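You operate a simulated robot arm through the tools that you are given. There is no shell and no other tool. Be economical: measure what you need, move in short steps, check, and stop when the job is done.

Carry out the task below with a simulated two-armed robot. There is one attempt and no reset: what you move stays moved.

TASK
Pick up the two-band card with one hand, pass it to the other hand and put it on the shelf under the blue bench. Put the brush card on the top of the low paint shelf. Do these in any order. Set down upright: two-band card, brush card.

It is judged by the outcome, as a careful person would: the job done as asked, and still so three seconds after it is handed in. It fails if anything else is knocked over, pushed out of place, dropped, spilled or broken.

THE ROBOT
Two 7-joint arms with fingered hands on one trunk, on a base that drives. Base frame: it is fixed to the floor where the robot stands at the start and does not move with it; the origin is under the middle of the robot, x ahead of it, y to its left, z up. Readings come in m, rad, newtons and seconds.
The left shoulder is at the start at [0.059, 0.173, 1.229], the right one opposite. With the tool pointing down near the work surface each hand reaches from about 0.1 to 0.76 m from the robot's upright axis, wherever it stands, measured 20 degrees to its own side. Places, roughly: brush card [-1, -2.25, 1.25]; shelf under the blue bench [-1.1, 3.6, 0.3]; top of the low paint shelf [-1.2, -1.2, 0.3]. Payload 3.5 kg a hand.
The TCP of each hand is the grasp point between the finger pads, 0.03 m short of the fingertips. In the tool frame z runs along the fingers and y along their closing line. The gripper opens to 0.104 m. The gripper's body begins 0.035 m behind the TCP. The gripper is a hand of 3 fingers: y runs from the thumb to the fingers, the wrist lies at [-0.015, -0.104, -0.178] in the tool frame, and closing takes about 1.5 s.
Orientation is that of the tool frame in the base frame, as a unit quaternion [x, y, z, w]. With the fingers straight down and the wrist toward the robot, the tool's x, y and z point along [0, 1, 0], [1, 0, 0] and [0, 0, -1] of the base frame.

THE INTERFACE
- The arms move only by the tool servo_tool. It takes "left_rows", "right_rows" or both (then of equal length, played together; a hand with none holds still); each is a list of rows, each a list of 6 numbers: the shift along the base's x, y, z in m, then the turn, a rotation vector about the base's x, y, z in rad. In form: [[tx, ty, tz, wx, wy, wz], ...]. A call has 1 to 20 rows; each row shifts and turns the commanded pose from where the row before left it. "left_fingers" and "right_fingers" are, for a hand that has rows, the opening, from 0 (shut) to 1 (fully open), set as the call begins (left out, the last holds). Each row takes 0.2 s and may step no farther than 0.05 m and 0.15 rad from the row before; otherwise, or with a gripper value out of range, the whole call is refused. A pose out of reach is approached as far as the arm can. The call stops where the force on the tool passes 40 N (or 10 N more than at its start, if that is more) or the arm is blocked; 0.2 s more then pass. The fingers move at their own pace (about 0.072 m/s each) and stop on an object; they squeeze with about 22 N. The grip force told is the motor's: it shows also when the fingers shut on nothing. Time passes only in rows, and 0.2 s behind the last, so rows that do not move let the fingers close. The reply holds the time, the measured pose of the TCP, the force on the tool along the base axes, the opening and the grip force, in the units named above and with some noise, with the torque about the TCP (base axes, N m) and any sound that the robot's microphone picked up.
- Cameras (640 x 400 px; columns grow to the right, rows downward): "scene" is now at [0.1405, 0.0357, 1.4016]; the picture's right is [0.39, -0.92, 0.00], its down [-0.54, -0.23, -0.81] and it looks along [0.75, 0.31, -0.58] (base axes); focal length 280 px, centre (320, 200). "left" rides on the left gripper at [-0.064, -0.094, -0.117] in its tool frame; the picture's right is [-0.72, -0.33, 0.61], its down [0.64, -0.65, 0.40] and it looks along [0.27, 0.68, 0.68] (tool axes); focal length 238 px, centre (320, 200). "right" rides on the right gripper at [0.064, -0.094, -0.117] in its tool frame; the picture's right is [-0.72, 0.33, -0.61], its down [-0.64, -0.65, 0.40] and it looks along [-0.27, 0.68, 0.68] (tool axes); focal length 238 px, centre (320, 200).
- camera(camera): a new picture of that camera. No time passes.
- slide_trunk(by): slides the trunk up (or, below 0, down) by that many m; the arms and the scene camera ride with it, the base frame stays. It gives what a move gives, with no picture.
- drive_base(legs): drives the robot by 1 to 6 legs, each [ahead, left, turn to the left] in m, m and rad, along the robot's own axes; the way and the turn of a leg run together, so that a leg with both is an arc; at most 1.5 m and 3.142 rad a leg. The arms and the cameras ride along, it lands a little off, and it stops where it bumps. It gives what a move gives.
- set_grasp(shape, hand): the hand has 3 fingers and takes this shape, open, in about a second: jaw (thumb against the fingers, like two jaws); tri (thumb and two fingers); tip (a fingertip pinch); poke (one finger out to press); point (the index stretched); flat (the hand flat); cup (the hand cupped); fist (a fist). The gripper value then closes the fingers along that shape, each until it touches; the sizes above hold for jaw. It gives what a move gives, with no picture.
- head_to(pan, tilt): turns the head with the scene camera to pan (to the left, within 1.501 rad either way) and tilt (down, from -0.506 to 1.204), counted from straight ahead of the robot. It gives what a move gives.
- probe_pixels(camera, pixels): for up to 12 pixels [column, row] of the newest picture of that camera ("zoom" is the newest enlarged one), the place [x, y, z] in the base frame of the surface seen there, good to about 0.002 m. No time passes.
- zoom(camera, box): a new picture of the part [left, top, right, bottom] of that camera's present view, enlarged. No time passes.
- job_done(): hands the job in; it is judged then, once.

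Go step by step. Measure first, check grasps and placings, and put right what went wrong. The budget is 110 turns and 92 pictures, counting those below and the enlarged ones. Unless the task says otherwise, let go and move clear before handing in, and close with one line.

The tools are called after "Emit:" as name(argument=value, ...) on one line, values as JSON. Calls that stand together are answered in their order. servo_tool: Moves the arms, as the interface text tells. Its arguments: {"type":"object","properties":{"left_rows":{"type":"array","items":{"type":"array","items":{"type":"number"}}},"left_fingers":{"type":"number"},"right_rows":{"type":"array","items":{"type":"array","items":{"type":"number"}}},"right_fingers":{"type":"number"}},"required":[]} The other tools are called the same way: slide_trunk (by) slides the trunk up or down; set_grasp (shape, hand) gives the hand a shape; drive_base (legs) drives the base; head_to (pan, tilt) turns the head that bears the scene camera; camera (camera) takes a picture; probe_pixels (camera, pixels) gives the place of the surface under pixels of a picture; zoom (camera, box) takes an enlarged picture of a part of a camera's view; job_done () hands the job in.

At the start:

```text
time: 0.0
left_tcp_pos: [0.3759, 0.371, 1.0495]
left_tcp_rot: [0.708, 0.707, 0.001, 0.0]
left_contact_force: [-0.1, 0.0, 0.4]
left_torque: [-0.03, 0.0, -0.04]
left_grip_width: 0.1037
left_grip_force: 0.1
left_shape: jaw
right_tcp_pos: [0.3469, -0.0219, 1.2613]
right_tcp_rot: [0.707, 0.707, 0.0, 0.0]
right_contact_force: [-0.1, 0.0, 0.6]
right_torque: [0.02, -0.02, 0.0]
right_grip_width: 0.1036
right_grip_force: 0.0
right_shape: jaw
trunk travel left (down, up): [-0.325, 0.429]
robot x, y, heading: [-0.0016, 0.0022, -0.004]
head pan, tilt: [0.396, 0.621]
```

scene: 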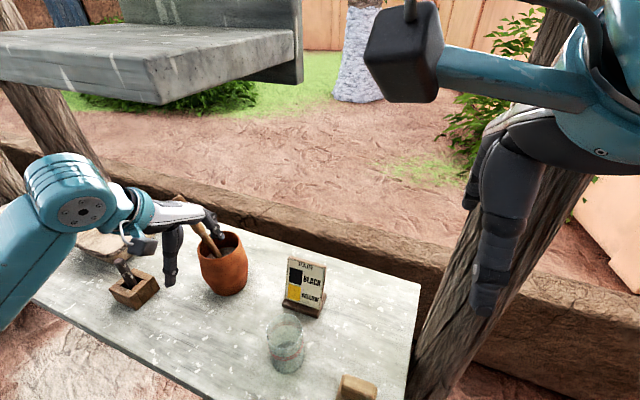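
right: 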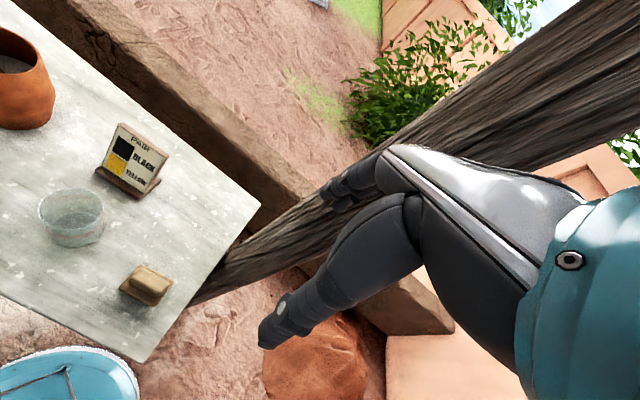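
left: 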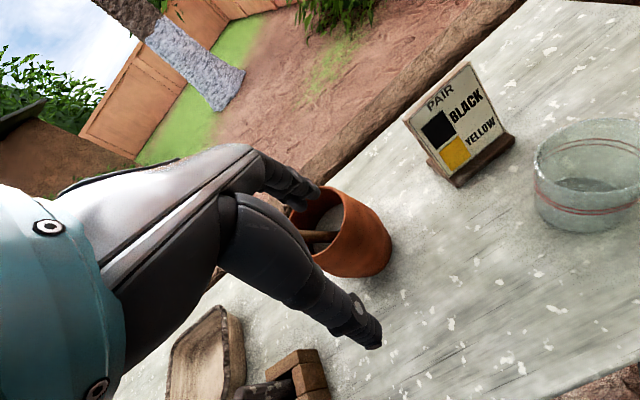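

The scene shows a card reading "PAIR BLACK/YELLOW" at about (305,287), which is likely the two-band card. I'll zoom in and measure it.

Emit:
zoom(camera="scene", box=[240, 230, 400, 330])

Emit:
probe_pixels(camera="scene", pixels=[[292, 258], [325, 268], [283, 302], [319, 316], [305, 285], [286, 345], [222, 260], [350, 300], [418, 285], [405, 390], [250, 300], [355, 385]])

```text
4.00 times, centred on (320, 280) of scene
```

zoom: 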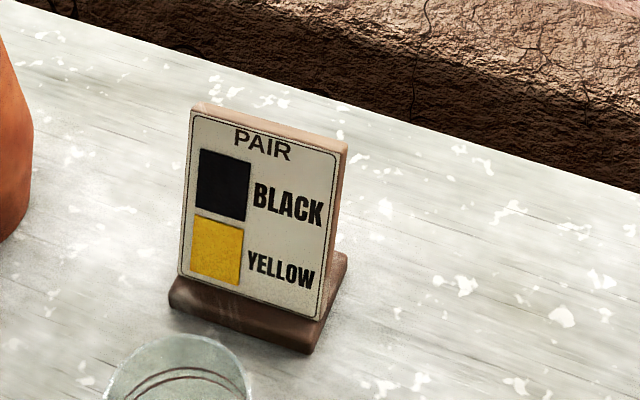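

```text
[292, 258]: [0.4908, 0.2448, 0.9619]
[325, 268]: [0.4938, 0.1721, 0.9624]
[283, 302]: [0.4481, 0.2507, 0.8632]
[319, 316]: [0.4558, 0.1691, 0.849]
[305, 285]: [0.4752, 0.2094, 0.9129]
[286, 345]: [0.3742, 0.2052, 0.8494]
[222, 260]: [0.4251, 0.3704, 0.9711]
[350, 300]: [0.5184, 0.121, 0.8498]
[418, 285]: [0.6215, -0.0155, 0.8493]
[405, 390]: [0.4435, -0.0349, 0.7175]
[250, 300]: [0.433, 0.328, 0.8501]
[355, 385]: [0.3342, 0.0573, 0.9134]
```

The card face is about 0.075 wide, with its base on the table at z=0.85 and its top at 0.962. Next I'll look toward both work areas.

Emit:
head_to(pan=1.5, tilt=0.4)

Emit:
camera(camera="scene")

Emit:
head_to(pan=-1.5, tilt=0.4)

Emit:
camera(camera="scene")

```text
time: 1.3
left_tcp_pos: [0.376, 0.371, 1.0494]
left_tcp_rot: [0.707, 0.707, 0.0, -0.001]
left_contact_force: [0.5, 0.0, 0.5]
left_torque: [0.01, 0.01, -0.03]
left_grip_width: 0.1038
left_grip_force: 0.0
left_shape: jaw
right_tcp_pos: [0.3467, -0.0216, 1.2596]
right_tcp_rot: [0.707, 0.707, -0.001, 0.001]
right_contact_force: [0.9, -0.3, -0.6]
right_torque: [-0.02, 0.0, -0.02]
right_grip_width: 0.1034
right_grip_force: 0.0
right_shape: jaw
trunk travel left (down, up): [-0.325, 0.429]
robot x, y, heading: [0.0029, -0.0017, -0.001]
head pan, tilt: [1.499, 0.4]
```

```text
87 pictures are left
```

scene: 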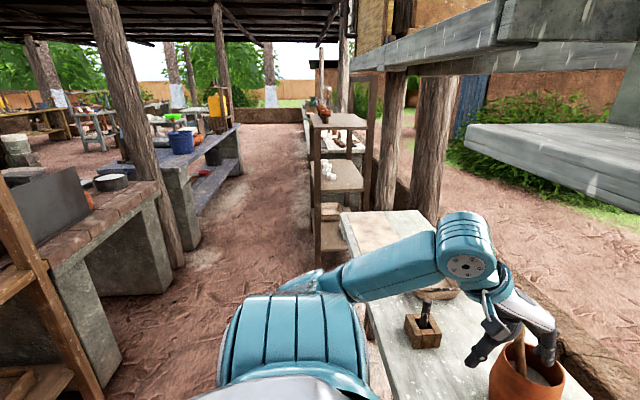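

```text
time: 3.9
left_tcp_pos: [0.3772, 0.3717, 1.049]
left_tcp_rot: [0.707, 0.707, 0.001, -0.001]
left_contact_force: [0.9, 1.1, -0.1]
left_torque: [-0.01, 0.05, 0.01]
left_grip_width: 0.1038
left_grip_force: 0.0
left_shape: jaw
right_tcp_pos: [0.3453, -0.0211, 1.2604]
right_tcp_rot: [0.707, 0.707, 0.0, 0.0]
right_contact_force: [0.5, 0.7, 0.0]
right_torque: [0.02, 0.0, -0.01]
right_grip_width: 0.1034
right_grip_force: 0.1
right_shape: jaw
trunk travel left (down, up): [-0.325, 0.429]
robot x, y, heading: [-0.0017, 0.0025, 0.003]
head pan, tilt: [-1.499, 0.4]
```

```text
86 pictures are left
```

scene: 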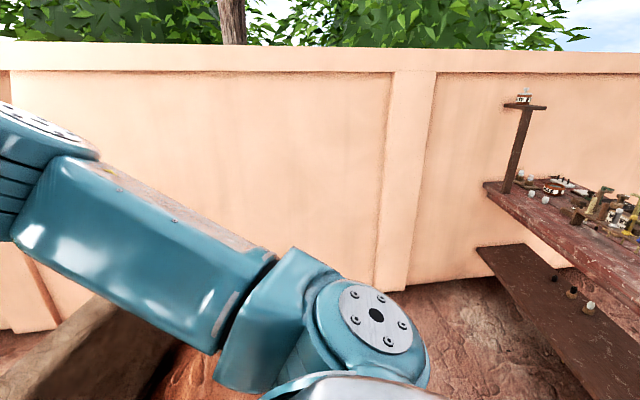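

The left view shows the blue bench with a blue lower shelf at about (215,180). The right view shows a small card on a perch at about (524,97). I'll zoom there and probe the surfaces.

Emit:
zoom(camera="scene", box=[480, 75, 640, 175])

Emit:
probe_pixels(camera="scene", pixels=[[524, 97], [524, 102], [515, 106], [545, 108], [510, 170], [490, 190], [490, 250], [590, 380], [600, 220]])

Emit:
head_to(pan=1.5, tilt=0.3)

Emit:
zoom(camera="scene", box=[80, 100, 320, 250])

```text
4.00 times, centred on (560, 125) of scene
```

zoom: 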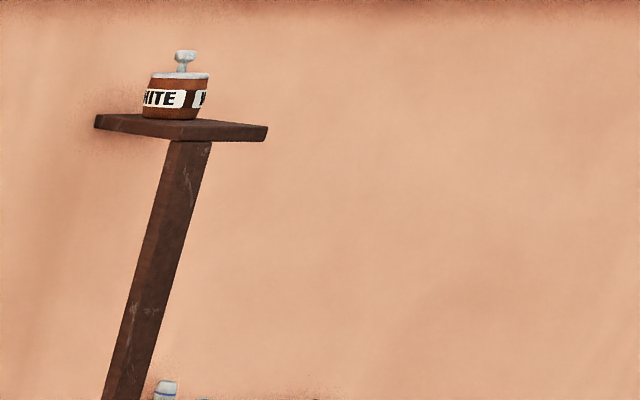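

```text
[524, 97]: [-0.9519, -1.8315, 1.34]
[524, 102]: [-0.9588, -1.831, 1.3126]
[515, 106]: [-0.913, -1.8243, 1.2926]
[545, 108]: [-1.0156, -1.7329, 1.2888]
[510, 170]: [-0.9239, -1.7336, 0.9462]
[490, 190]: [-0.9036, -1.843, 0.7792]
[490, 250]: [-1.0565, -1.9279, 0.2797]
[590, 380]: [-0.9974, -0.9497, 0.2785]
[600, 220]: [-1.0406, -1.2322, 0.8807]
```

```text
time: 6.5
left_tcp_pos: [0.3767, 0.3714, 1.0496]
left_tcp_rot: [0.708, 0.707, 0.0, 0.0]
left_contact_force: [0.3, -0.2, -0.2]
left_torque: [-0.03, 0.01, 0.01]
left_grip_width: 0.1036
left_grip_force: 0.1
left_shape: jaw
right_tcp_pos: [0.3467, -0.0226, 1.2599]
right_tcp_rot: [0.707, 0.707, 0.0, 0.001]
right_contact_force: [-0.1, 0.0, 0.0]
right_torque: [0.01, 0.0, -0.02]
right_grip_width: 0.1035
right_grip_force: 0.2
right_shape: jaw
trunk travel left (down, up): [-0.325, 0.429]
robot x, y, heading: [-0.001, -0.0034, -0.007]
head pan, tilt: [1.499, 0.3]
```

```text
2.67 times, centred on (200, 175) of scene
```

zoom: 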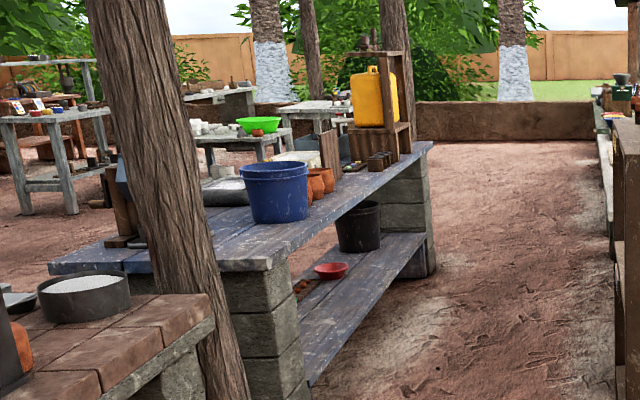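

The blue bench shelf is visible in this zoom and holds a red bowl and a black pot. I'll measure it.

Emit:
probe_pixels(camera="zoom", pixels=[[360, 290], [400, 250], [310, 380], [330, 270], [345, 320], [370, 275], [268, 260], [420, 150], [360, 245], [290, 250], [250, 390], [430, 270]])

```text
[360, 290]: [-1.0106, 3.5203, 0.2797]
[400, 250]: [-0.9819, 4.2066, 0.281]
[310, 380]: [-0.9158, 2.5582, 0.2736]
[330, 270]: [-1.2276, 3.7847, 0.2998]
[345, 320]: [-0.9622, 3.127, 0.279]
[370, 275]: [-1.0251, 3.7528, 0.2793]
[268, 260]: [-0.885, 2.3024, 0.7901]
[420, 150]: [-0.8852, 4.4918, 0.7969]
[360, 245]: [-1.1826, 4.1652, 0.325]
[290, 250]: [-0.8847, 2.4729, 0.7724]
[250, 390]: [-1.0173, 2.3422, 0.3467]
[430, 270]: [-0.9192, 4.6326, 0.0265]
```

The shelf is at z=0.28 with its front edge at x≈-0.9, and the bench underside is around 0.73, so there is good clearance. I'll raise the left hand clear of the brush in the pot and aim the head back at the card.

Emit:
servo_tool(left_rows=[[0, 0, 0.04, 0, 0, 0], [0, 0, 0.04, 0, 0, 0], [0.02, -0.04, 0, 0, 0, 0], [0.03, -0.04, 0, 0, 0, 0], [0.03, -0.04, 0, 0, 0, 0], [0.03, -0.04, 0, 0, 0, 0]], left_fingers=0.6)

Emit:
head_to(pan=0.4, tilt=0.75)

Emit:
camera(camera="scene")

Emit:
camera(camera="right")

Emit:
camera(camera="left")

```text
time: 7.9
left_tcp_pos: [0.4853, 0.2112, 1.1293]
left_tcp_rot: [0.707, 0.707, -0.001, 0.0]
left_contact_force: [0.6, -0.4, -0.6]
left_torque: [0.0, 0.0, -0.02]
left_grip_width: 0.0626
left_grip_force: 0.0
left_shape: jaw
right_tcp_pos: [0.3428, -0.0192, 1.2614]
right_tcp_rot: [0.707, 0.707, 0.001, 0.001]
right_contact_force: [-0.4, 0.1, 0.3]
right_torque: [0.0, -0.02, -0.03]
right_grip_width: 0.1036
right_grip_force: 0.1
right_shape: jaw
trunk travel left (down, up): [-0.325, 0.429]
robot x, y, heading: [0.0005, 0.0017, 0.005]
head pan, tilt: [1.499, 0.3]
```

```text
time: 9.3
left_tcp_pos: [0.4844, 0.2114, 1.1293]
left_tcp_rot: [0.708, 0.706, 0.0, 0.001]
left_contact_force: [-0.2, 0.1, 0.2]
left_torque: [0.0, -0.01, 0.0]
left_grip_width: 0.0627
left_grip_force: 0.1
left_shape: jaw
right_tcp_pos: [0.3431, -0.0195, 1.2596]
right_tcp_rot: [0.707, 0.707, 0.001, 0.001]
right_contact_force: [0.8, -1.1, -0.1]
right_torque: [0.01, 0.01, 0.0]
right_grip_width: 0.1038
right_grip_force: 0.1
right_shape: jaw
trunk travel left (down, up): [-0.325, 0.429]
robot x, y, heading: [-0.0025, 0.0007, 0.001]
head pan, tilt: [0.4, 0.75]
```

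```text
83 pictures are left
```

scene: 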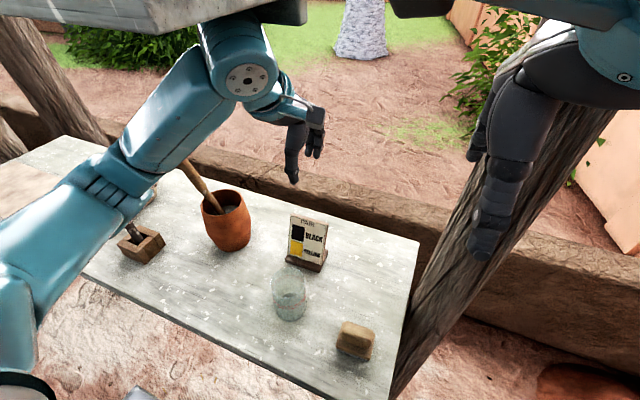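

```text
82 pictures are left
```

right: 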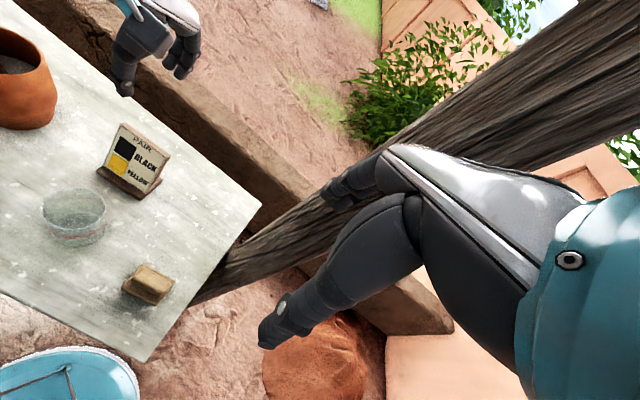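

```text
81 pictures are left
```

left: 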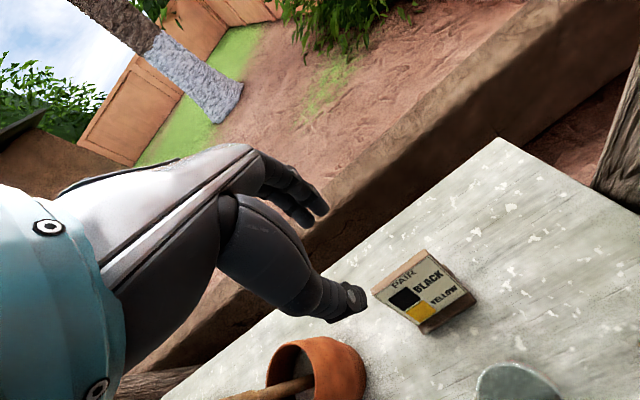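

The left hand is above the card. I'll probe the card's top edge and the glass behind it to set the descent.

Emit:
zoom(camera="scene", box=[250, 200, 350, 330])

Emit:
probe_pixels(camera="scene", pixels=[[309, 216], [309, 218], [308, 220], [290, 266], [276, 272], [304, 273], [322, 268], [291, 258], [327, 224]])

```text
3.08 times, centred on (300, 265) of scene
```

zoom: 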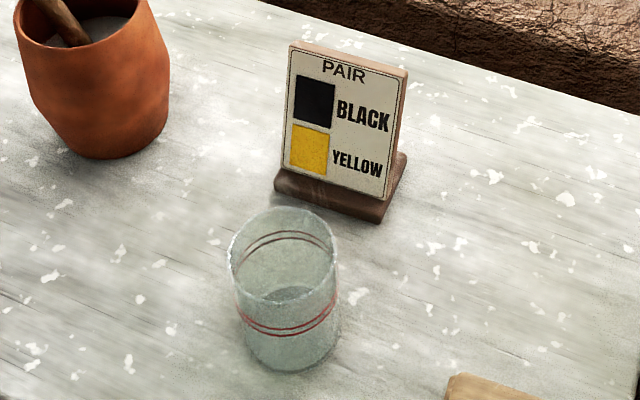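

```text
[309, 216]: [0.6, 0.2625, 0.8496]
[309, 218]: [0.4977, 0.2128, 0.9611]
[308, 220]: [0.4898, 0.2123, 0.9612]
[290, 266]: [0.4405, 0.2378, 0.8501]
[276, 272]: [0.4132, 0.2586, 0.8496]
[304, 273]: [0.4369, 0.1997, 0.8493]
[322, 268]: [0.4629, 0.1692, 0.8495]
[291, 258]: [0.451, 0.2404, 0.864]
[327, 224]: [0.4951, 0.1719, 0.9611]
```

The panel leans back about 0.29 rad, with its top centre near (0.494, 0.209, 0.961) and a thickness of about 0.012. I'll tilt the hand to match and come in along the panel.

Emit:
servo_tool(left_rows=[[0.016, -0.002, -0.045, 0, 0.145, 0], [0.016, -0.001, -0.045, 0, 0.145, 0], [-0.007, 0, -0.024, 0, 0, 0], [-0.007, 0, -0.024, 0, 0, 0]])

Emit:
camera(camera="left")

Emit:
zoom(camera="scene", box=[220, 150, 380, 250])

```text
time: 10.3
left_tcp_pos: [0.5047, 0.2098, 0.9916]
left_tcp_rot: [0.7, 0.7, -0.102, -0.102]
left_contact_force: [0.3, -0.1, -0.3]
left_torque: [0.01, 0.0, 0.0]
left_grip_width: 0.063
left_grip_force: 0.1
left_shape: jaw
right_tcp_pos: [0.3443, -0.0221, 1.2607]
right_tcp_rot: [0.707, 0.707, 0.0, 0.001]
right_contact_force: [-0.8, 0.8, -0.2]
right_torque: [0.02, -0.02, 0.02]
right_grip_width: 0.1041
right_grip_force: 0.2
right_shape: jaw
trunk travel left (down, up): [-0.325, 0.429]
robot x, y, heading: [0.0, -0.0003, 0.003]
head pan, tilt: [0.4, 0.75]
```

```text
79 pictures are left
```

left: 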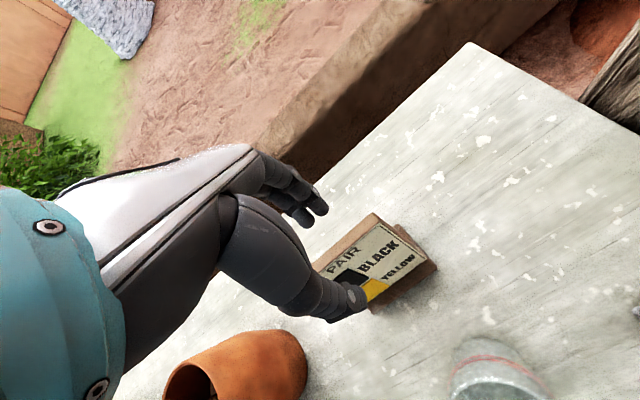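

```text
4.00 times, centred on (300, 200) of scene
```

zoom: 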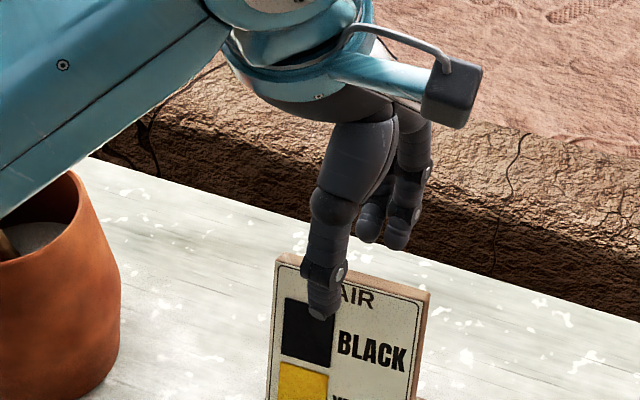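

The hand straddles the panel correctly. I'll descend the last 5 cm along the panel and close.

Emit:
servo_tool(left_rows=[[-0.0055, -0.001, -0.0165, 0, 0, 0], [-0.0055, 0, -0.0165, 0, 0, 0], [-0.0055, 0, -0.0165, 0, 0, 0]])

Emit:
servo_tool(left_rows=[[0, 0, 0, 0, 0, 0], [0, 0, 0, 0, 0, 0], [0, 0, 0, 0, 0, 0], [0, 0, 0, 0, 0, 0], [0, 0, 0, 0, 0, 0], [0, 0, 0, 0, 0, 0]], left_fingers=0)

Emit:
zoom(camera="scene", box=[220, 180, 380, 280])

```text
time: 11.1
left_tcp_pos: [0.4904, 0.2077, 0.9415]
left_tcp_rot: [0.7, 0.699, -0.102, -0.104]
left_contact_force: [0.7, -0.3, -0.6]
left_torque: [0.0, 0.02, 0.02]
left_grip_width: 0.0627
left_grip_force: 0.2
left_shape: jaw
right_tcp_pos: [0.3458, -0.0218, 1.26]
right_tcp_rot: [0.707, 0.707, 0.0, 0.0]
right_contact_force: [0.8, 1.0, -0.5]
right_torque: [0.0, 0.03, -0.04]
right_grip_width: 0.1038
right_grip_force: 0.1
right_shape: jaw
trunk travel left (down, up): [-0.325, 0.429]
robot x, y, heading: [0.0015, 0.0008, -0.004]
head pan, tilt: [0.4, 0.75]
```

```text
time: 12.5
left_tcp_pos: [0.4904, 0.2076, 0.9416]
left_tcp_rot: [0.7, 0.7, -0.103, -0.103]
left_contact_force: [0.0, -0.3, -0.7]
left_torque: [0.0, -0.02, -0.01]
left_grip_width: 0.0069
left_grip_force: 21.7
left_shape: jaw
right_tcp_pos: [0.3465, -0.0217, 1.2594]
right_tcp_rot: [0.707, 0.707, 0.0, 0.0]
right_contact_force: [0.2, 0.2, -0.8]
right_torque: [0.01, 0.0, 0.01]
right_grip_width: 0.1037
right_grip_force: 0.1
right_shape: jaw
trunk travel left (down, up): [-0.325, 0.429]
robot x, y, heading: [-0.0019, 0.0021, -0.0]
head pan, tilt: [0.4, 0.75]
```

```text
4.00 times, centred on (300, 230) of scene
```

zoom: 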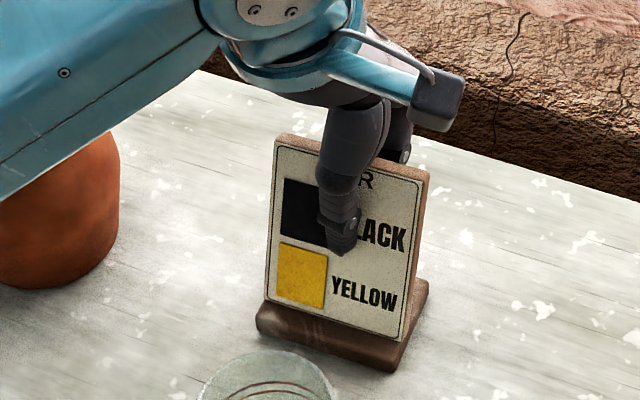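

The card is gripped (width 0.007), but the fingers cover its lower half too, and the other hand needs that. I'll regrip about 13 mm higher so the receiving hand has room.

Emit:
servo_tool(left_rows=[[0, 0, 0, 0, 0, 0], [0, 0, 0, 0, 0, 0], [0.0035, 0.001, 0.0125, 0, 0, 0]], left_fingers=0.5)

Emit:
servo_tool(left_rows=[[0, 0, 0, 0, 0, 0], [0, 0, 0, 0, 0, 0], [0, 0, 0, 0, 0, 0], [0, 0, 0, 0, 0, 0], [0, 0, 0, 0, 0, 0]], left_fingers=0)

Emit:
servo_tool(left_rows=[[0, 0, 0.02, 0, 0, 0], [0, 0, 0.02, 0, 0, 0], [0, 0, 0.03, 0, 0, 0]])

Emit:
zoom(camera="scene", box=[220, 150, 380, 250])

```text
time: 13.3
left_tcp_pos: [0.4926, 0.2078, 0.953]
left_tcp_rot: [0.7, 0.699, -0.102, -0.102]
left_contact_force: [0.8, 0.3, -0.6]
left_torque: [-0.02, -0.01, 0.04]
left_grip_width: 0.0511
left_grip_force: 0.0
left_shape: jaw
right_tcp_pos: [0.3465, -0.0205, 1.259]
right_tcp_rot: [0.707, 0.707, 0.0, -0.001]
right_contact_force: [0.4, 0.4, 0.1]
right_torque: [-0.02, -0.02, 0.07]
right_grip_width: 0.1036
right_grip_force: 0.0
right_shape: jaw
trunk travel left (down, up): [-0.325, 0.429]
robot x, y, heading: [0.0008, 0.0009, -0.004]
head pan, tilt: [0.4, 0.75]
```

```text
time: 14.5
left_tcp_pos: [0.493, 0.2073, 0.9531]
left_tcp_rot: [0.7, 0.7, -0.102, -0.101]
left_contact_force: [-0.5, -0.2, 0.3]
left_torque: [-0.01, -0.02, -0.02]
left_grip_width: 0.0068
left_grip_force: 22.1
left_shape: jaw
right_tcp_pos: [0.3474, -0.0217, 1.2594]
right_tcp_rot: [0.707, 0.707, 0.0, 0.0]
right_contact_force: [-0.2, -0.1, -0.8]
right_torque: [-0.01, -0.01, 0.01]
right_grip_width: 0.1034
right_grip_force: 0.0
right_shape: jaw
trunk travel left (down, up): [-0.325, 0.429]
robot x, y, heading: [-0.0006, -0.0014, 0.0]
head pan, tilt: [0.4, 0.75]
```

```text
time: 15.3
left_tcp_pos: [0.4922, 0.2095, 1.0241]
left_tcp_rot: [0.7, 0.7, -0.103, -0.103]
left_contact_force: [-0.1, -0.6, -1.0]
left_torque: [-0.04, -0.04, 0.0]
left_grip_width: 0.0068
left_grip_force: 22.5
left_shape: jaw
right_tcp_pos: [0.3467, -0.022, 1.26]
right_tcp_rot: [0.707, 0.707, 0.001, 0.0]
right_contact_force: [-0.5, -0.5, -0.8]
right_torque: [0.03, 0.01, -0.02]
right_grip_width: 0.1035
right_grip_force: 0.0
right_shape: jaw
trunk travel left (down, up): [-0.325, 0.429]
robot x, y, heading: [0.0011, -0.0012, 0.005]
head pan, tilt: [0.4, 0.75]
```

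```text
4.00 times, centred on (300, 200) of scene
```

zoom: 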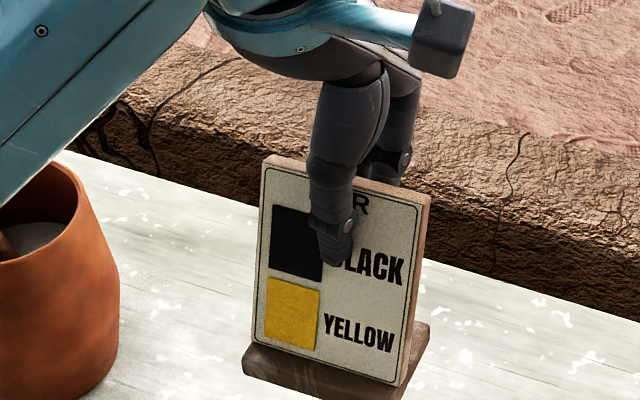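

The card lifted cleanly. Before choosing the handoff point I'll check the overhead shelf and the post for clearance.

Emit:
camera(camera="scene")

Emit:
probe_pixels(camera="scene", pixels=[[150, 30], [300, 15], [230, 12], [560, 150], [460, 300], [400, 380], [500, 200]])

```text
75 pictures are left
```

scene: 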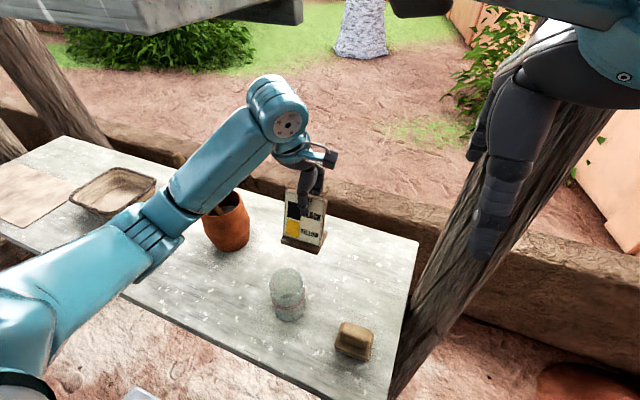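

```text
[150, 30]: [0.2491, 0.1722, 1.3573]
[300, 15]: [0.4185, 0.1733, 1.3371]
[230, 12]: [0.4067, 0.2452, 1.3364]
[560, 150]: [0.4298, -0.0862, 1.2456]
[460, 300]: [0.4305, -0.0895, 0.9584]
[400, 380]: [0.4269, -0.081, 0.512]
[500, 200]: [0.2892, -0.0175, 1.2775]
```

The post is at about (0.43,-0.09) and the shelf underside at about 1.34, so space here is tight. I'll raise the card a little, check the arm top's height, and then back the base away to do the handoff in open space.

Emit:
probe_pixels(camera="scene", pixels=[[262, 80], [250, 100], [330, 155], [190, 180], [120, 215], [30, 290], [310, 245]])

Emit:
servo_tool(left_rows=[[0, -0.03, 0, 0, 0, 0], [0, -0.03, 0.02, 0, 0, 0], [0, 0, 0.03, 0, 0, 0]])

Emit:
camera(camera="scene")

```text
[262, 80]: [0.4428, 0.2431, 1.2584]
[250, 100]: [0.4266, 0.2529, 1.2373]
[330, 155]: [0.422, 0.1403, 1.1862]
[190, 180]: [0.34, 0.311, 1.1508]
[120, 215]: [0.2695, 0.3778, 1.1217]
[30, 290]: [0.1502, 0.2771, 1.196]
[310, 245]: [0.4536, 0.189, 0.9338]
```

```text
time: 16.1
left_tcp_pos: [0.4898, 0.1485, 1.077]
left_tcp_rot: [0.7, 0.7, -0.102, -0.103]
left_contact_force: [-0.3, 0.2, -0.8]
left_torque: [-0.02, -0.04, -0.02]
left_grip_width: 0.0066
left_grip_force: 21.7
left_shape: jaw
right_tcp_pos: [0.3452, -0.0209, 1.2591]
right_tcp_rot: [0.707, 0.707, 0.0, 0.0]
right_contact_force: [0.1, 0.3, 0.3]
right_torque: [0.0, 0.01, 0.02]
right_grip_width: 0.1037
right_grip_force: 0.0
right_shape: jaw
trunk travel left (down, up): [-0.325, 0.429]
robot x, y, heading: [-0.0012, 0.0003, 0.0]
head pan, tilt: [0.4, 0.75]
```

```text
74 pictures are left
```

scene: 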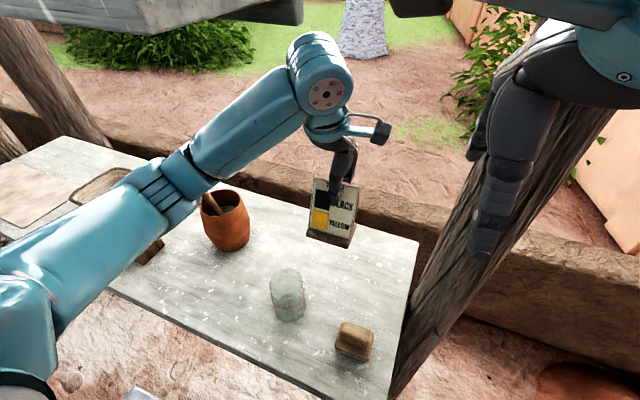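

The wrist bulge at (315,50) may be close to the overhead shelf. I'll measure both.

Emit:
probe_pixels(camera="scene", pixels=[[100, 22], [160, 20], [160, 30], [200, 15], [250, 18], [295, 20], [302, 5], [315, 36], [300, 50], [340, 45], [30, 14], [150, 5]])

```text
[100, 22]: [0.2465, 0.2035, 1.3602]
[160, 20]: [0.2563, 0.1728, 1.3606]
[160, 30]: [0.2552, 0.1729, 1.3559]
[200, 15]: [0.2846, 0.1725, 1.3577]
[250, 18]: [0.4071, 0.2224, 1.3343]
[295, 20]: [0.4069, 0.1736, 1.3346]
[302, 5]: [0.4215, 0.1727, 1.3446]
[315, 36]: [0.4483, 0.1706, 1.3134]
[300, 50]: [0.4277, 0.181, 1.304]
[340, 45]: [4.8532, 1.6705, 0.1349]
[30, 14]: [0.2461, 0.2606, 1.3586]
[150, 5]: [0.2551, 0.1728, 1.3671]
```

The shelf's low bracket bottoms out at 1.334 and the wrist top is at 1.315, so I'll lower the hand 2 cm and shift it 2 cm right. Then I'll check behind the robot before reversing.

Emit:
servo_tool(left_rows=[[0, -0.02, -0.018, 0, 0, 0]])

Emit:
head_to(pan=1.5, tilt=0.8)

Emit:
camera(camera="scene")

Emit:
probe_pixels(camera="scene", pixels=[[20, 60], [60, 100], [100, 200], [50, 250], [20, 350], [100, 350], [10, 150], [180, 60], [300, 100], [150, 20]])

```text
time: 16.5
left_tcp_pos: [0.4929, 0.1268, 1.0581]
left_tcp_rot: [0.7, 0.7, -0.102, -0.101]
left_contact_force: [-0.3, -0.8, 0.1]
left_torque: [-0.04, -0.01, 0.0]
left_grip_width: 0.0068
left_grip_force: 21.7
left_shape: jaw
right_tcp_pos: [0.3475, -0.0217, 1.2605]
right_tcp_rot: [0.707, 0.707, 0.0, 0.0]
right_contact_force: [-0.3, 0.0, 0.4]
right_torque: [0.05, -0.02, 0.0]
right_grip_width: 0.1037
right_grip_force: 0.1
right_shape: jaw
trunk travel left (down, up): [-0.325, 0.429]
robot x, y, heading: [0.0, -0.0002, -0.002]
head pan, tilt: [0.4, 0.75]
```

```text
time: 17.8
left_tcp_pos: [0.4935, 0.1282, 1.0587]
left_tcp_rot: [0.7, 0.7, -0.102, -0.102]
left_contact_force: [0.1, -0.2, -0.7]
left_torque: [0.01, -0.04, -0.01]
left_grip_width: 0.0067
left_grip_force: 22.3
left_shape: jaw
right_tcp_pos: [0.3451, -0.0227, 1.2591]
right_tcp_rot: [0.708, 0.707, -0.001, 0.001]
right_contact_force: [-0.6, -0.1, -0.5]
right_torque: [0.02, -0.02, 0.03]
right_grip_width: 0.1038
right_grip_force: 0.0
right_shape: jaw
trunk travel left (down, up): [-0.325, 0.429]
robot x, y, heading: [0.0011, -0.0003, -0.005]
head pan, tilt: [1.499, 0.799]
```

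```text
73 pictures are left
```

scene: 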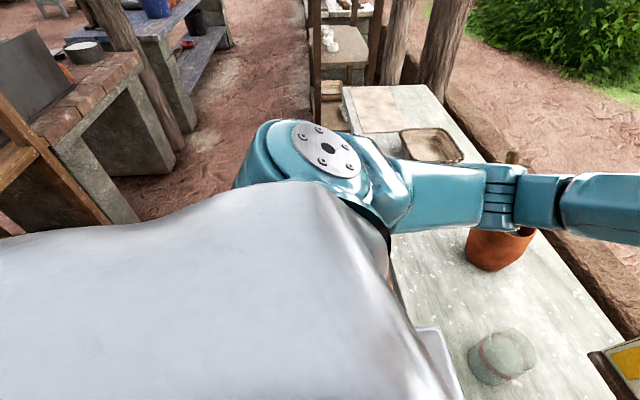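

```text
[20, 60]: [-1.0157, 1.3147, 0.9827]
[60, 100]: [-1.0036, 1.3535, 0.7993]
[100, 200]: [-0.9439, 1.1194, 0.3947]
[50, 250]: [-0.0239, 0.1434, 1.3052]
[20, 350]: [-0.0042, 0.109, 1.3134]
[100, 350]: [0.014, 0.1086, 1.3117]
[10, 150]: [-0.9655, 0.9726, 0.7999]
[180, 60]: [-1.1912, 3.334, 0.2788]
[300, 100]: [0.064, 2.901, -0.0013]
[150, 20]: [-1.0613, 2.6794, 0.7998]
```

The benches behind start at x≈-0.9, so there is room. I'll reverse 0.35 m.

Emit:
drive_base(legs=[[-0.35, 0, 0]])

Emit:
head_to(pan=0.3, tilt=0.65)

Emit:
camera(camera="scene")

```text
time: 20.0
left_tcp_pos: [0.1519, 0.13, 1.0591]
left_tcp_rot: [0.699, 0.701, -0.102, -0.102]
left_contact_force: [0.2, 0.3, -0.8]
left_torque: [-0.01, -0.05, -0.01]
left_grip_width: 0.0068
left_grip_force: 22.2
left_shape: jaw
right_tcp_pos: [0.0044, -0.0219, 1.2599]
right_tcp_rot: [0.706, 0.708, 0.0, 0.0]
right_contact_force: [0.0, -0.2, -0.1]
right_torque: [-0.01, 0.03, -0.01]
right_grip_width: 0.1036
right_grip_force: 0.2
right_shape: jaw
trunk travel left (down, up): [-0.325, 0.429]
robot x, y, heading: [-0.3399, -0.0035, -0.001]
head pan, tilt: [1.499, 0.799]
```

```text
time: 21.4
left_tcp_pos: [0.1521, 0.129, 1.0581]
left_tcp_rot: [0.699, 0.7, -0.102, -0.102]
left_contact_force: [0.4, 0.3, -0.7]
left_torque: [0.0, -0.02, -0.01]
left_grip_width: 0.0067
left_grip_force: 21.9
left_shape: jaw
right_tcp_pos: [0.0059, -0.0219, 1.2599]
right_tcp_rot: [0.707, 0.707, 0.0, 0.0]
right_contact_force: [-0.4, -0.2, 0.5]
right_torque: [0.0, -0.02, 0.0]
right_grip_width: 0.1037
right_grip_force: 0.0
right_shape: jaw
trunk travel left (down, up): [-0.325, 0.429]
robot x, y, heading: [-0.3416, -0.0003, 0.001]
head pan, tilt: [0.3, 0.649]
```

```text
72 pictures are left
```

scene: 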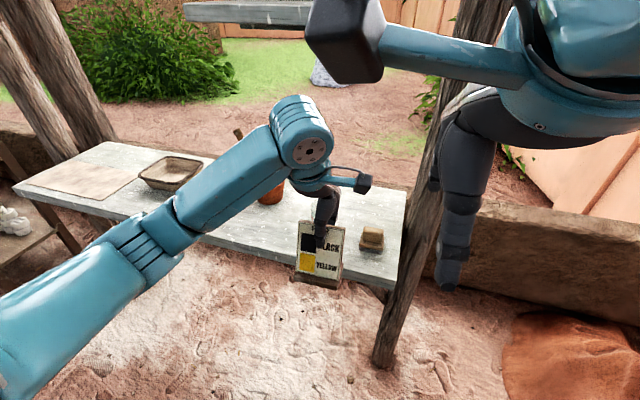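

There is open space now. I'll swing the right hand out to the right and turn it to point forward with its jaws closing along y. The left hand meanwhile shifts the card 5 cm toward the centre.

Emit:
servo_tool(right_rows=[[0, -0.016, -0.0107, -0.0806, -0.0806, 0.0806], [0, -0.016, -0.0107, -0.0806, -0.0806, 0.0806], [0, -0.016, -0.0107, -0.0806, -0.0806, 0.0806], [0, -0.016, -0.0107, -0.0806, -0.0806, 0.0806], [0, -0.016, -0.0107, -0.0806, -0.0806, 0.0806], [0, -0.016, -0.0107, -0.0806, -0.0806, 0.0806], [0, -0.016, -0.0107, -0.0806, -0.0806, 0.0806], [0, -0.016, -0.0107, -0.0806, -0.0806, 0.0806], [0, -0.016, -0.0107, -0.0806, -0.0806, 0.0806], [0, -0.016, -0.0107, -0.0806, -0.0806, 0.0806], [0, -0.016, -0.0107, -0.0806, -0.0806, 0.0806], [0, -0.016, -0.0107, -0.0806, -0.0806, 0.0806], [0, -0.016, -0.0107, -0.0806, -0.0806, 0.0806], [0, -0.016, -0.0107, -0.0806, -0.0806, 0.0806], [0, -0.016, -0.0107, -0.0806, -0.0806, 0.0806]], right_fingers=1)

Emit:
servo_tool(left_rows=[[0, -0.02, 0, 0, 0, 0], [0, -0.02, 0, 0, 0, 0], [0, -0.02, 0, 0, 0, 0]])

Emit:
camera(camera="scene")

Emit:
camera(camera="right")

```text
time: 24.6
left_tcp_pos: [0.1519, 0.1275, 1.0584]
left_tcp_rot: [0.699, 0.7, -0.102, -0.101]
left_contact_force: [-0.7, 0.5, -1.5]
left_torque: [-0.02, 0.0, 0.02]
left_grip_width: 0.0065
left_grip_force: 22.3
left_shape: jaw
right_tcp_pos: [0.1499, -0.2245, 1.223]
right_tcp_rot: [0.098, 0.765, -0.069, 0.633]
right_contact_force: [0.0, -0.6, -1.1]
right_torque: [0.0, -0.02, 0.02]
right_grip_width: 0.1038
right_grip_force: 0.1
right_shape: jaw
right hand out of reach, approached as far as the arm can: row 5, 6, 7, 8, 9, 10, 11, 12, 13, 14, 15
trunk travel left (down, up): [-0.325, 0.429]
robot x, y, heading: [-0.3405, 0.0017, 0.002]
head pan, tilt: [0.3, 0.649]
```

```text
time: 25.4
left_tcp_pos: [0.1547, 0.0681, 1.0557]
left_tcp_rot: [0.699, 0.701, -0.102, -0.101]
left_contact_force: [-0.1, 0.4, -0.2]
left_torque: [0.0, -0.04, -0.01]
left_grip_width: 0.0066
left_grip_force: 22.2
left_shape: jaw
right_tcp_pos: [0.1487, -0.2253, 1.2224]
right_tcp_rot: [0.097, 0.764, -0.069, 0.634]
right_contact_force: [-0.2, 0.5, -0.1]
right_torque: [-0.03, 0.0, 0.03]
right_grip_width: 0.1041
right_grip_force: 0.0
right_shape: jaw
trunk travel left (down, up): [-0.325, 0.429]
robot x, y, heading: [-0.3382, -0.002, 0.001]
head pan, tilt: [0.3, 0.649]
```

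```text
71 pictures are left
```

scene: 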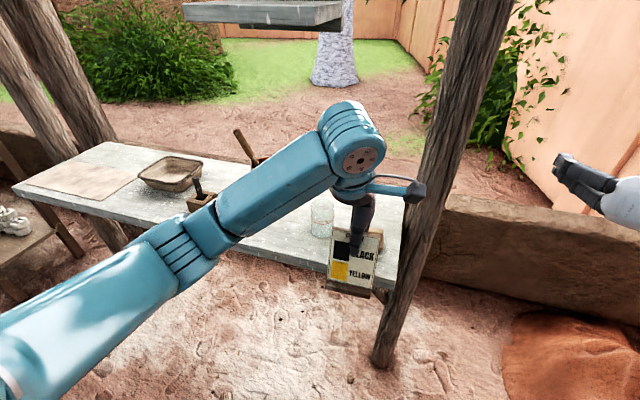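

```text
70 pictures are left
```

right: 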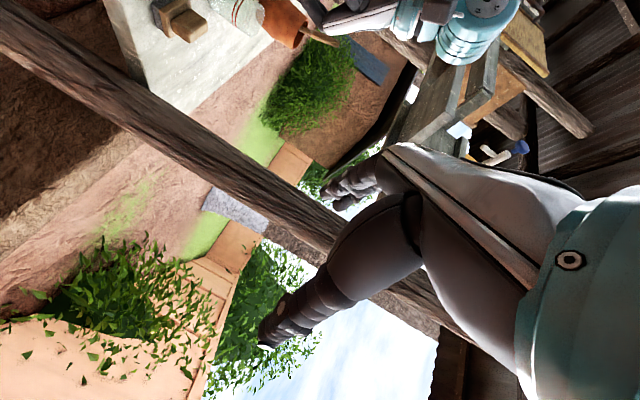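

The right hand needs more reach from the shoulder. I'll back up another 10 cm, extend the left hand forward, and bring the right hand forward to a reachable pose.

Emit:
drive_base(legs=[[-0.1, 0, 0]])

Emit:
servo_tool(left_rows=[[0.04, 0, 0, 0, 0, 0], [0.04, 0, 0, 0, 0, 0], [0.04, 0, 0, 0, 0, 0], [0, 0, 0, 0, 0, 0], [0, 0, 0, 0, 0, 0]], right_rows=[[0.046, 0, -0.032, 0, 0, 0], [0.046, 0, -0.032, 0, 0, 0], [0.046, 0.04, -0.033, 0, 0, 0], [0, 0.04, 0, 0, 0, 0], [0, 0.04, 0, 0, 0, 0]])

Emit:
camera(camera="scene")

```text
time: 26.6
left_tcp_pos: [0.0569, 0.068, 1.0559]
left_tcp_rot: [0.699, 0.701, -0.102, -0.102]
left_contact_force: [0.3, 0.3, -0.9]
left_torque: [0.01, -0.03, 0.01]
left_grip_width: 0.0065
left_grip_force: 22.4
left_shape: jaw
right_tcp_pos: [0.052, -0.2243, 1.223]
right_tcp_rot: [0.098, 0.764, -0.07, 0.634]
right_contact_force: [0.8, 0.5, 0.2]
right_torque: [0.03, 0.01, 0.0]
right_grip_width: 0.104
right_grip_force: 0.1
right_shape: jaw
trunk travel left (down, up): [-0.325, 0.429]
robot x, y, heading: [-0.4374, 0.0015, 0.005]
head pan, tilt: [0.3, 0.649]
```

```text
refused: row 1 steps farther than a row can; nothing moved
```

```text
69 pictures are left
```

scene: 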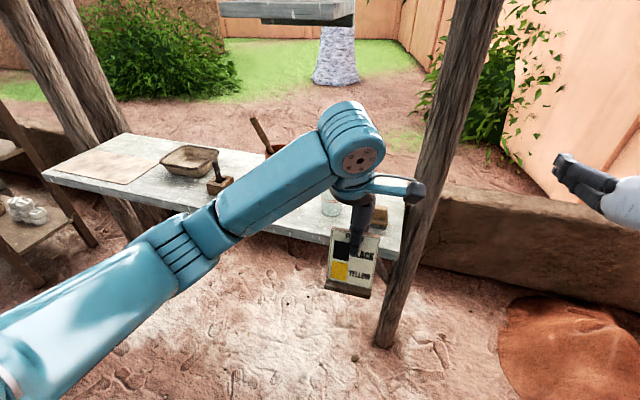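

My row was too long, at 0.056 m. I'll resend it in smaller steps.

Emit:
servo_tool(left_rows=[[0.04, 0, 0, 0, 0, 0], [0.04, 0, 0, 0, 0, 0], [0.04, 0, 0, 0, 0, 0], [0, 0, 0, 0, 0, 0], [0, 0, 0, 0, 0, 0]], right_rows=[[0.035, 0, -0.025, 0, 0, 0], [0.035, 0, -0.025, 0, 0, 0], [0.035, 0.02, -0.025, 0, 0, 0], [0.035, 0.02, -0.022, 0, 0, 0], [0, 0.04, 0, 0, 0, 0]])

Emit:
camera(camera="scene")

```text
time: 27.8
left_tcp_pos: [0.1777, 0.0691, 1.0565]
left_tcp_rot: [0.699, 0.7, -0.103, -0.103]
left_contact_force: [0.6, 0.5, -1.3]
left_torque: [-0.01, -0.02, -0.01]
left_grip_width: 0.0065
left_grip_force: 21.7
left_shape: jaw
right_tcp_pos: [0.0896, -0.1824, 1.2229]
right_tcp_rot: [0.098, 0.764, -0.07, 0.634]
right_contact_force: [0.7, -0.8, -0.5]
right_torque: [-0.01, -0.02, 0.01]
right_grip_width: 0.104
right_grip_force: 0.1
right_shape: jaw
right hand out of reach, approached as far as the arm can: row 1, 2, 3, 4
trunk travel left (down, up): [-0.325, 0.429]
robot x, y, heading: [-0.4349, -0.0048, 0.007]
head pan, tilt: [0.3, 0.649]
```

```text
68 pictures are left
```

scene: 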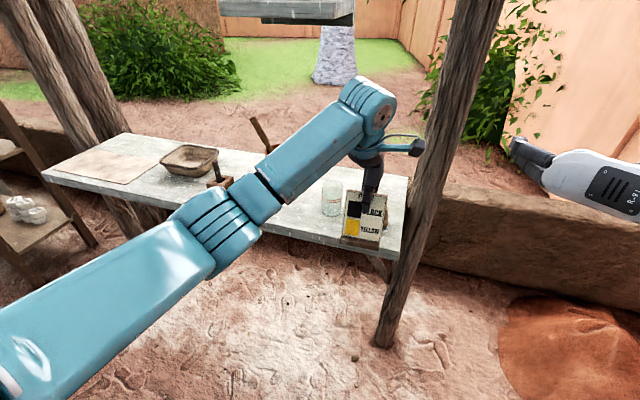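

The hand is nearly in the right orientation but the arm is too folded. I'll extend forward first, then move down.

Emit:
servo_tool(right_rows=[[0.04, 0, 0, 0, 0, 0], [0.04, 0, 0, 0, 0, 0], [0, 0, -0.04, 0, 0, 0], [0, 0, -0.04, 0, 0, 0], [0, 0, -0.04, 0, 0, 0], [0, 0, -0.04, 0, 0, 0], [0, 0, -0.04, 0, 0, 0]])

```text
time: 29.4
left_tcp_pos: [0.1767, 0.0698, 1.0564]
left_tcp_rot: [0.698, 0.701, -0.103, -0.102]
left_contact_force: [0.0, -0.7, -1.0]
left_torque: [0.0, -0.05, -0.02]
left_grip_width: 0.0066
left_grip_force: 22.5
left_shape: jaw
right_tcp_pos: [0.169, -0.1832, 1.2222]
right_tcp_rot: [0.097, 0.766, -0.07, 0.632]
right_contact_force: [0.4, 0.2, -0.5]
right_torque: [0.03, 0.02, -0.02]
right_grip_width: 0.1038
right_grip_force: 0.1
right_shape: jaw
right hand out of reach, approached as far as the arm can: row 3, 4, 5, 6, 7
trunk travel left (down, up): [-0.325, 0.429]
robot x, y, heading: [-0.4381, 0.0015, -0.0]
head pan, tilt: [0.3, 0.649]
```

The right arm cannot go lower with the hand horizontal, so it suits being the first hand. It can grip the sides with the trunk lowered, and the left hand then takes the top and does the low placing. I'll look at the front edge of the table for a spot to set the card down.

Emit:
probe_pixels(camera="scene", pixels=[[300, 228], [320, 240], [335, 245], [380, 262], [394, 230], [400, 190], [325, 225], [345, 248], [338, 180], [290, 215]])

Emit:
camera(camera="left")

```text
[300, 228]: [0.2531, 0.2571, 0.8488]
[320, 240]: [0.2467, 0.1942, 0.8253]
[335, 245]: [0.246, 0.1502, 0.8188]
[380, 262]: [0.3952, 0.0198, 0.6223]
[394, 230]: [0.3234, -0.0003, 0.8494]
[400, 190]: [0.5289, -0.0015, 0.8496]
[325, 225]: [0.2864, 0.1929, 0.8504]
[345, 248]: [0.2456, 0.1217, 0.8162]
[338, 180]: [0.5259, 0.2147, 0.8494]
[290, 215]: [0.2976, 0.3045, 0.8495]
```

```text
67 pictures are left
```

left: 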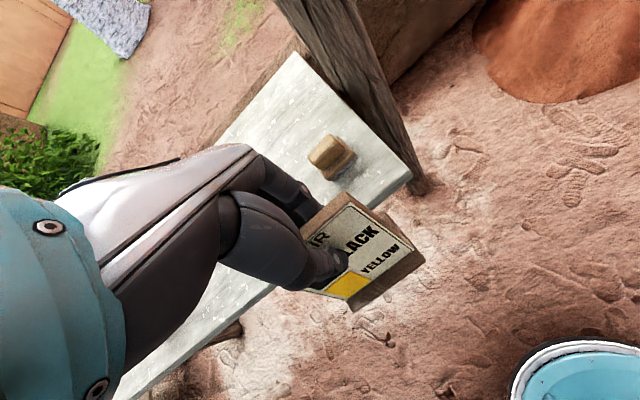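

The table's front edge is at x=0.246, and there is a free spot around (0.29, 0.13) between the soap and the glass. I'll shift the card to y=0.13 and drive forward 0.12 m.

Emit:
servo_tool(left_rows=[[0, 0.03, 0, 0, 0, 0], [0, 0.03, 0, 0, 0, 0]])

Emit:
drive_base(legs=[[0.12, 0, 0]])

Emit:
camera(camera="scene")

```text
time: 29.9
left_tcp_pos: [0.177, 0.1276, 1.0563]
left_tcp_rot: [0.699, 0.701, -0.103, -0.102]
left_contact_force: [0.6, -0.4, -1.5]
left_torque: [-0.02, 0.01, 0.02]
left_grip_width: 0.0066
left_grip_force: 22.1
left_shape: jaw
right_tcp_pos: [0.1675, -0.1822, 1.2217]
right_tcp_rot: [0.097, 0.766, -0.07, 0.632]
right_contact_force: [0.2, 0.6, 1.1]
right_torque: [0.0, -0.01, -0.03]
right_grip_width: 0.1037
right_grip_force: 0.0
right_shape: jaw
trunk travel left (down, up): [-0.325, 0.429]
robot x, y, heading: [-0.4354, 0.0017, 0.004]
head pan, tilt: [0.3, 0.649]
```

```text
time: 31.2
left_tcp_pos: [0.2999, 0.1277, 1.0536]
left_tcp_rot: [0.699, 0.701, -0.103, -0.103]
left_contact_force: [-0.6, -1.2, -1.3]
left_torque: [0.04, -0.03, -0.04]
left_grip_width: 0.0067
left_grip_force: 22.2
left_shape: jaw
right_tcp_pos: [0.292, -0.1826, 1.2222]
right_tcp_rot: [0.098, 0.766, -0.07, 0.631]
right_contact_force: [0.1, -0.2, -0.2]
right_torque: [-0.01, 0.01, -0.02]
right_grip_width: 0.104
right_grip_force: 0.1
right_shape: jaw
trunk travel left (down, up): [-0.325, 0.429]
robot x, y, heading: [-0.3133, 0.0019, 0.003]
head pan, tilt: [0.3, 0.649]
```

```text
66 pictures are left
```

scene: 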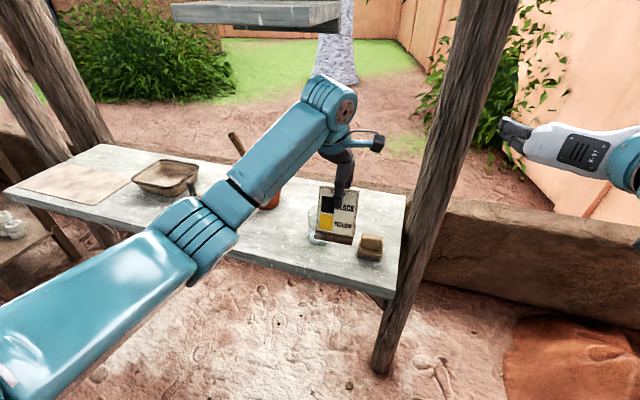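

The card is hovering over the spot. I'll check the exact extents of the soap and the card base before lowering.

Emit:
zoom(camera="scene", box=[290, 175, 410, 275])

Emit:
probe_pixels(camera="scene", pixels=[[360, 238], [359, 255], [371, 236], [380, 258], [371, 257], [318, 232], [350, 239], [318, 237], [349, 243]])

```text
4.00 times, centred on (350, 225) of scene
```

zoom: 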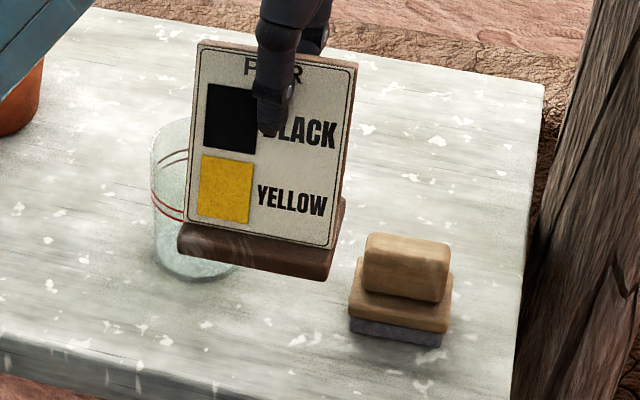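

```text
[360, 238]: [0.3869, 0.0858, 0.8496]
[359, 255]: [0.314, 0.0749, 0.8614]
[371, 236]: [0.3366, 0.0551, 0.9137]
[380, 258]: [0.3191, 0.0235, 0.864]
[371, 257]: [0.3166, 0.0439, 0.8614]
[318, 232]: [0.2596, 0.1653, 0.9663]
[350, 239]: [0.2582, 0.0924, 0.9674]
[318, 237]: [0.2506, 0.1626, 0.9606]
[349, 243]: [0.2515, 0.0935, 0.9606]
```

The base front is 5 mm inside the table edge. I'll shift +1 cm in x and y, then lower until it touches at TCP z≈0.953.

Emit:
servo_tool(left_rows=[[0.01, 0.01, -0.02, 0, 0, 0], [0, 0, -0.03, 0, 0, 0], [0, 0, -0.03, 0, 0, 0], [0, 0, -0.012, 0, 0, 0], [0, 0, -0.005, 0, 0, 0], [0, 0, -0.003, 0, 0, 0]])

Emit:
zoom(camera="scene", box=[290, 185, 410, 285])

```text
time: 32.6
left_tcp_pos: [0.3091, 0.1368, 0.9559]
left_tcp_rot: [0.699, 0.7, -0.102, -0.103]
left_contact_force: [0.0, -0.4, -0.7]
left_torque: [0.0, 0.0, -0.01]
left_grip_width: 0.0065
left_grip_force: 21.7
left_shape: jaw
right_tcp_pos: [0.2905, -0.1838, 1.2219]
right_tcp_rot: [0.098, 0.766, -0.07, 0.631]
right_contact_force: [0.0, -0.3, 0.5]
right_torque: [0.03, 0.02, -0.03]
right_grip_width: 0.1037
right_grip_force: 0.1
right_shape: jaw
trunk travel left (down, up): [-0.325, 0.429]
robot x, y, heading: [-0.3129, -0.0007, 0.004]
head pan, tilt: [0.3, 0.649]
```

```text
4.00 times, centred on (350, 235) of scene
```

zoom: 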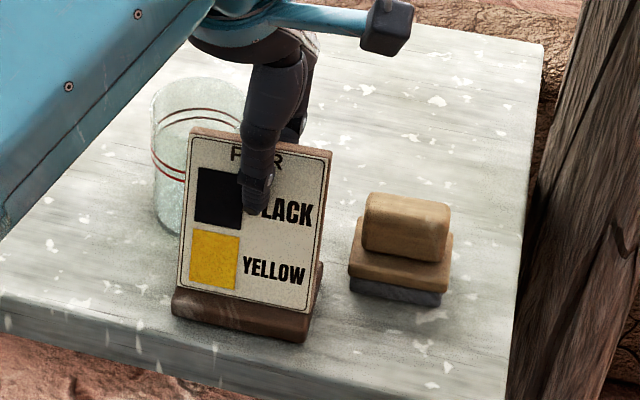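

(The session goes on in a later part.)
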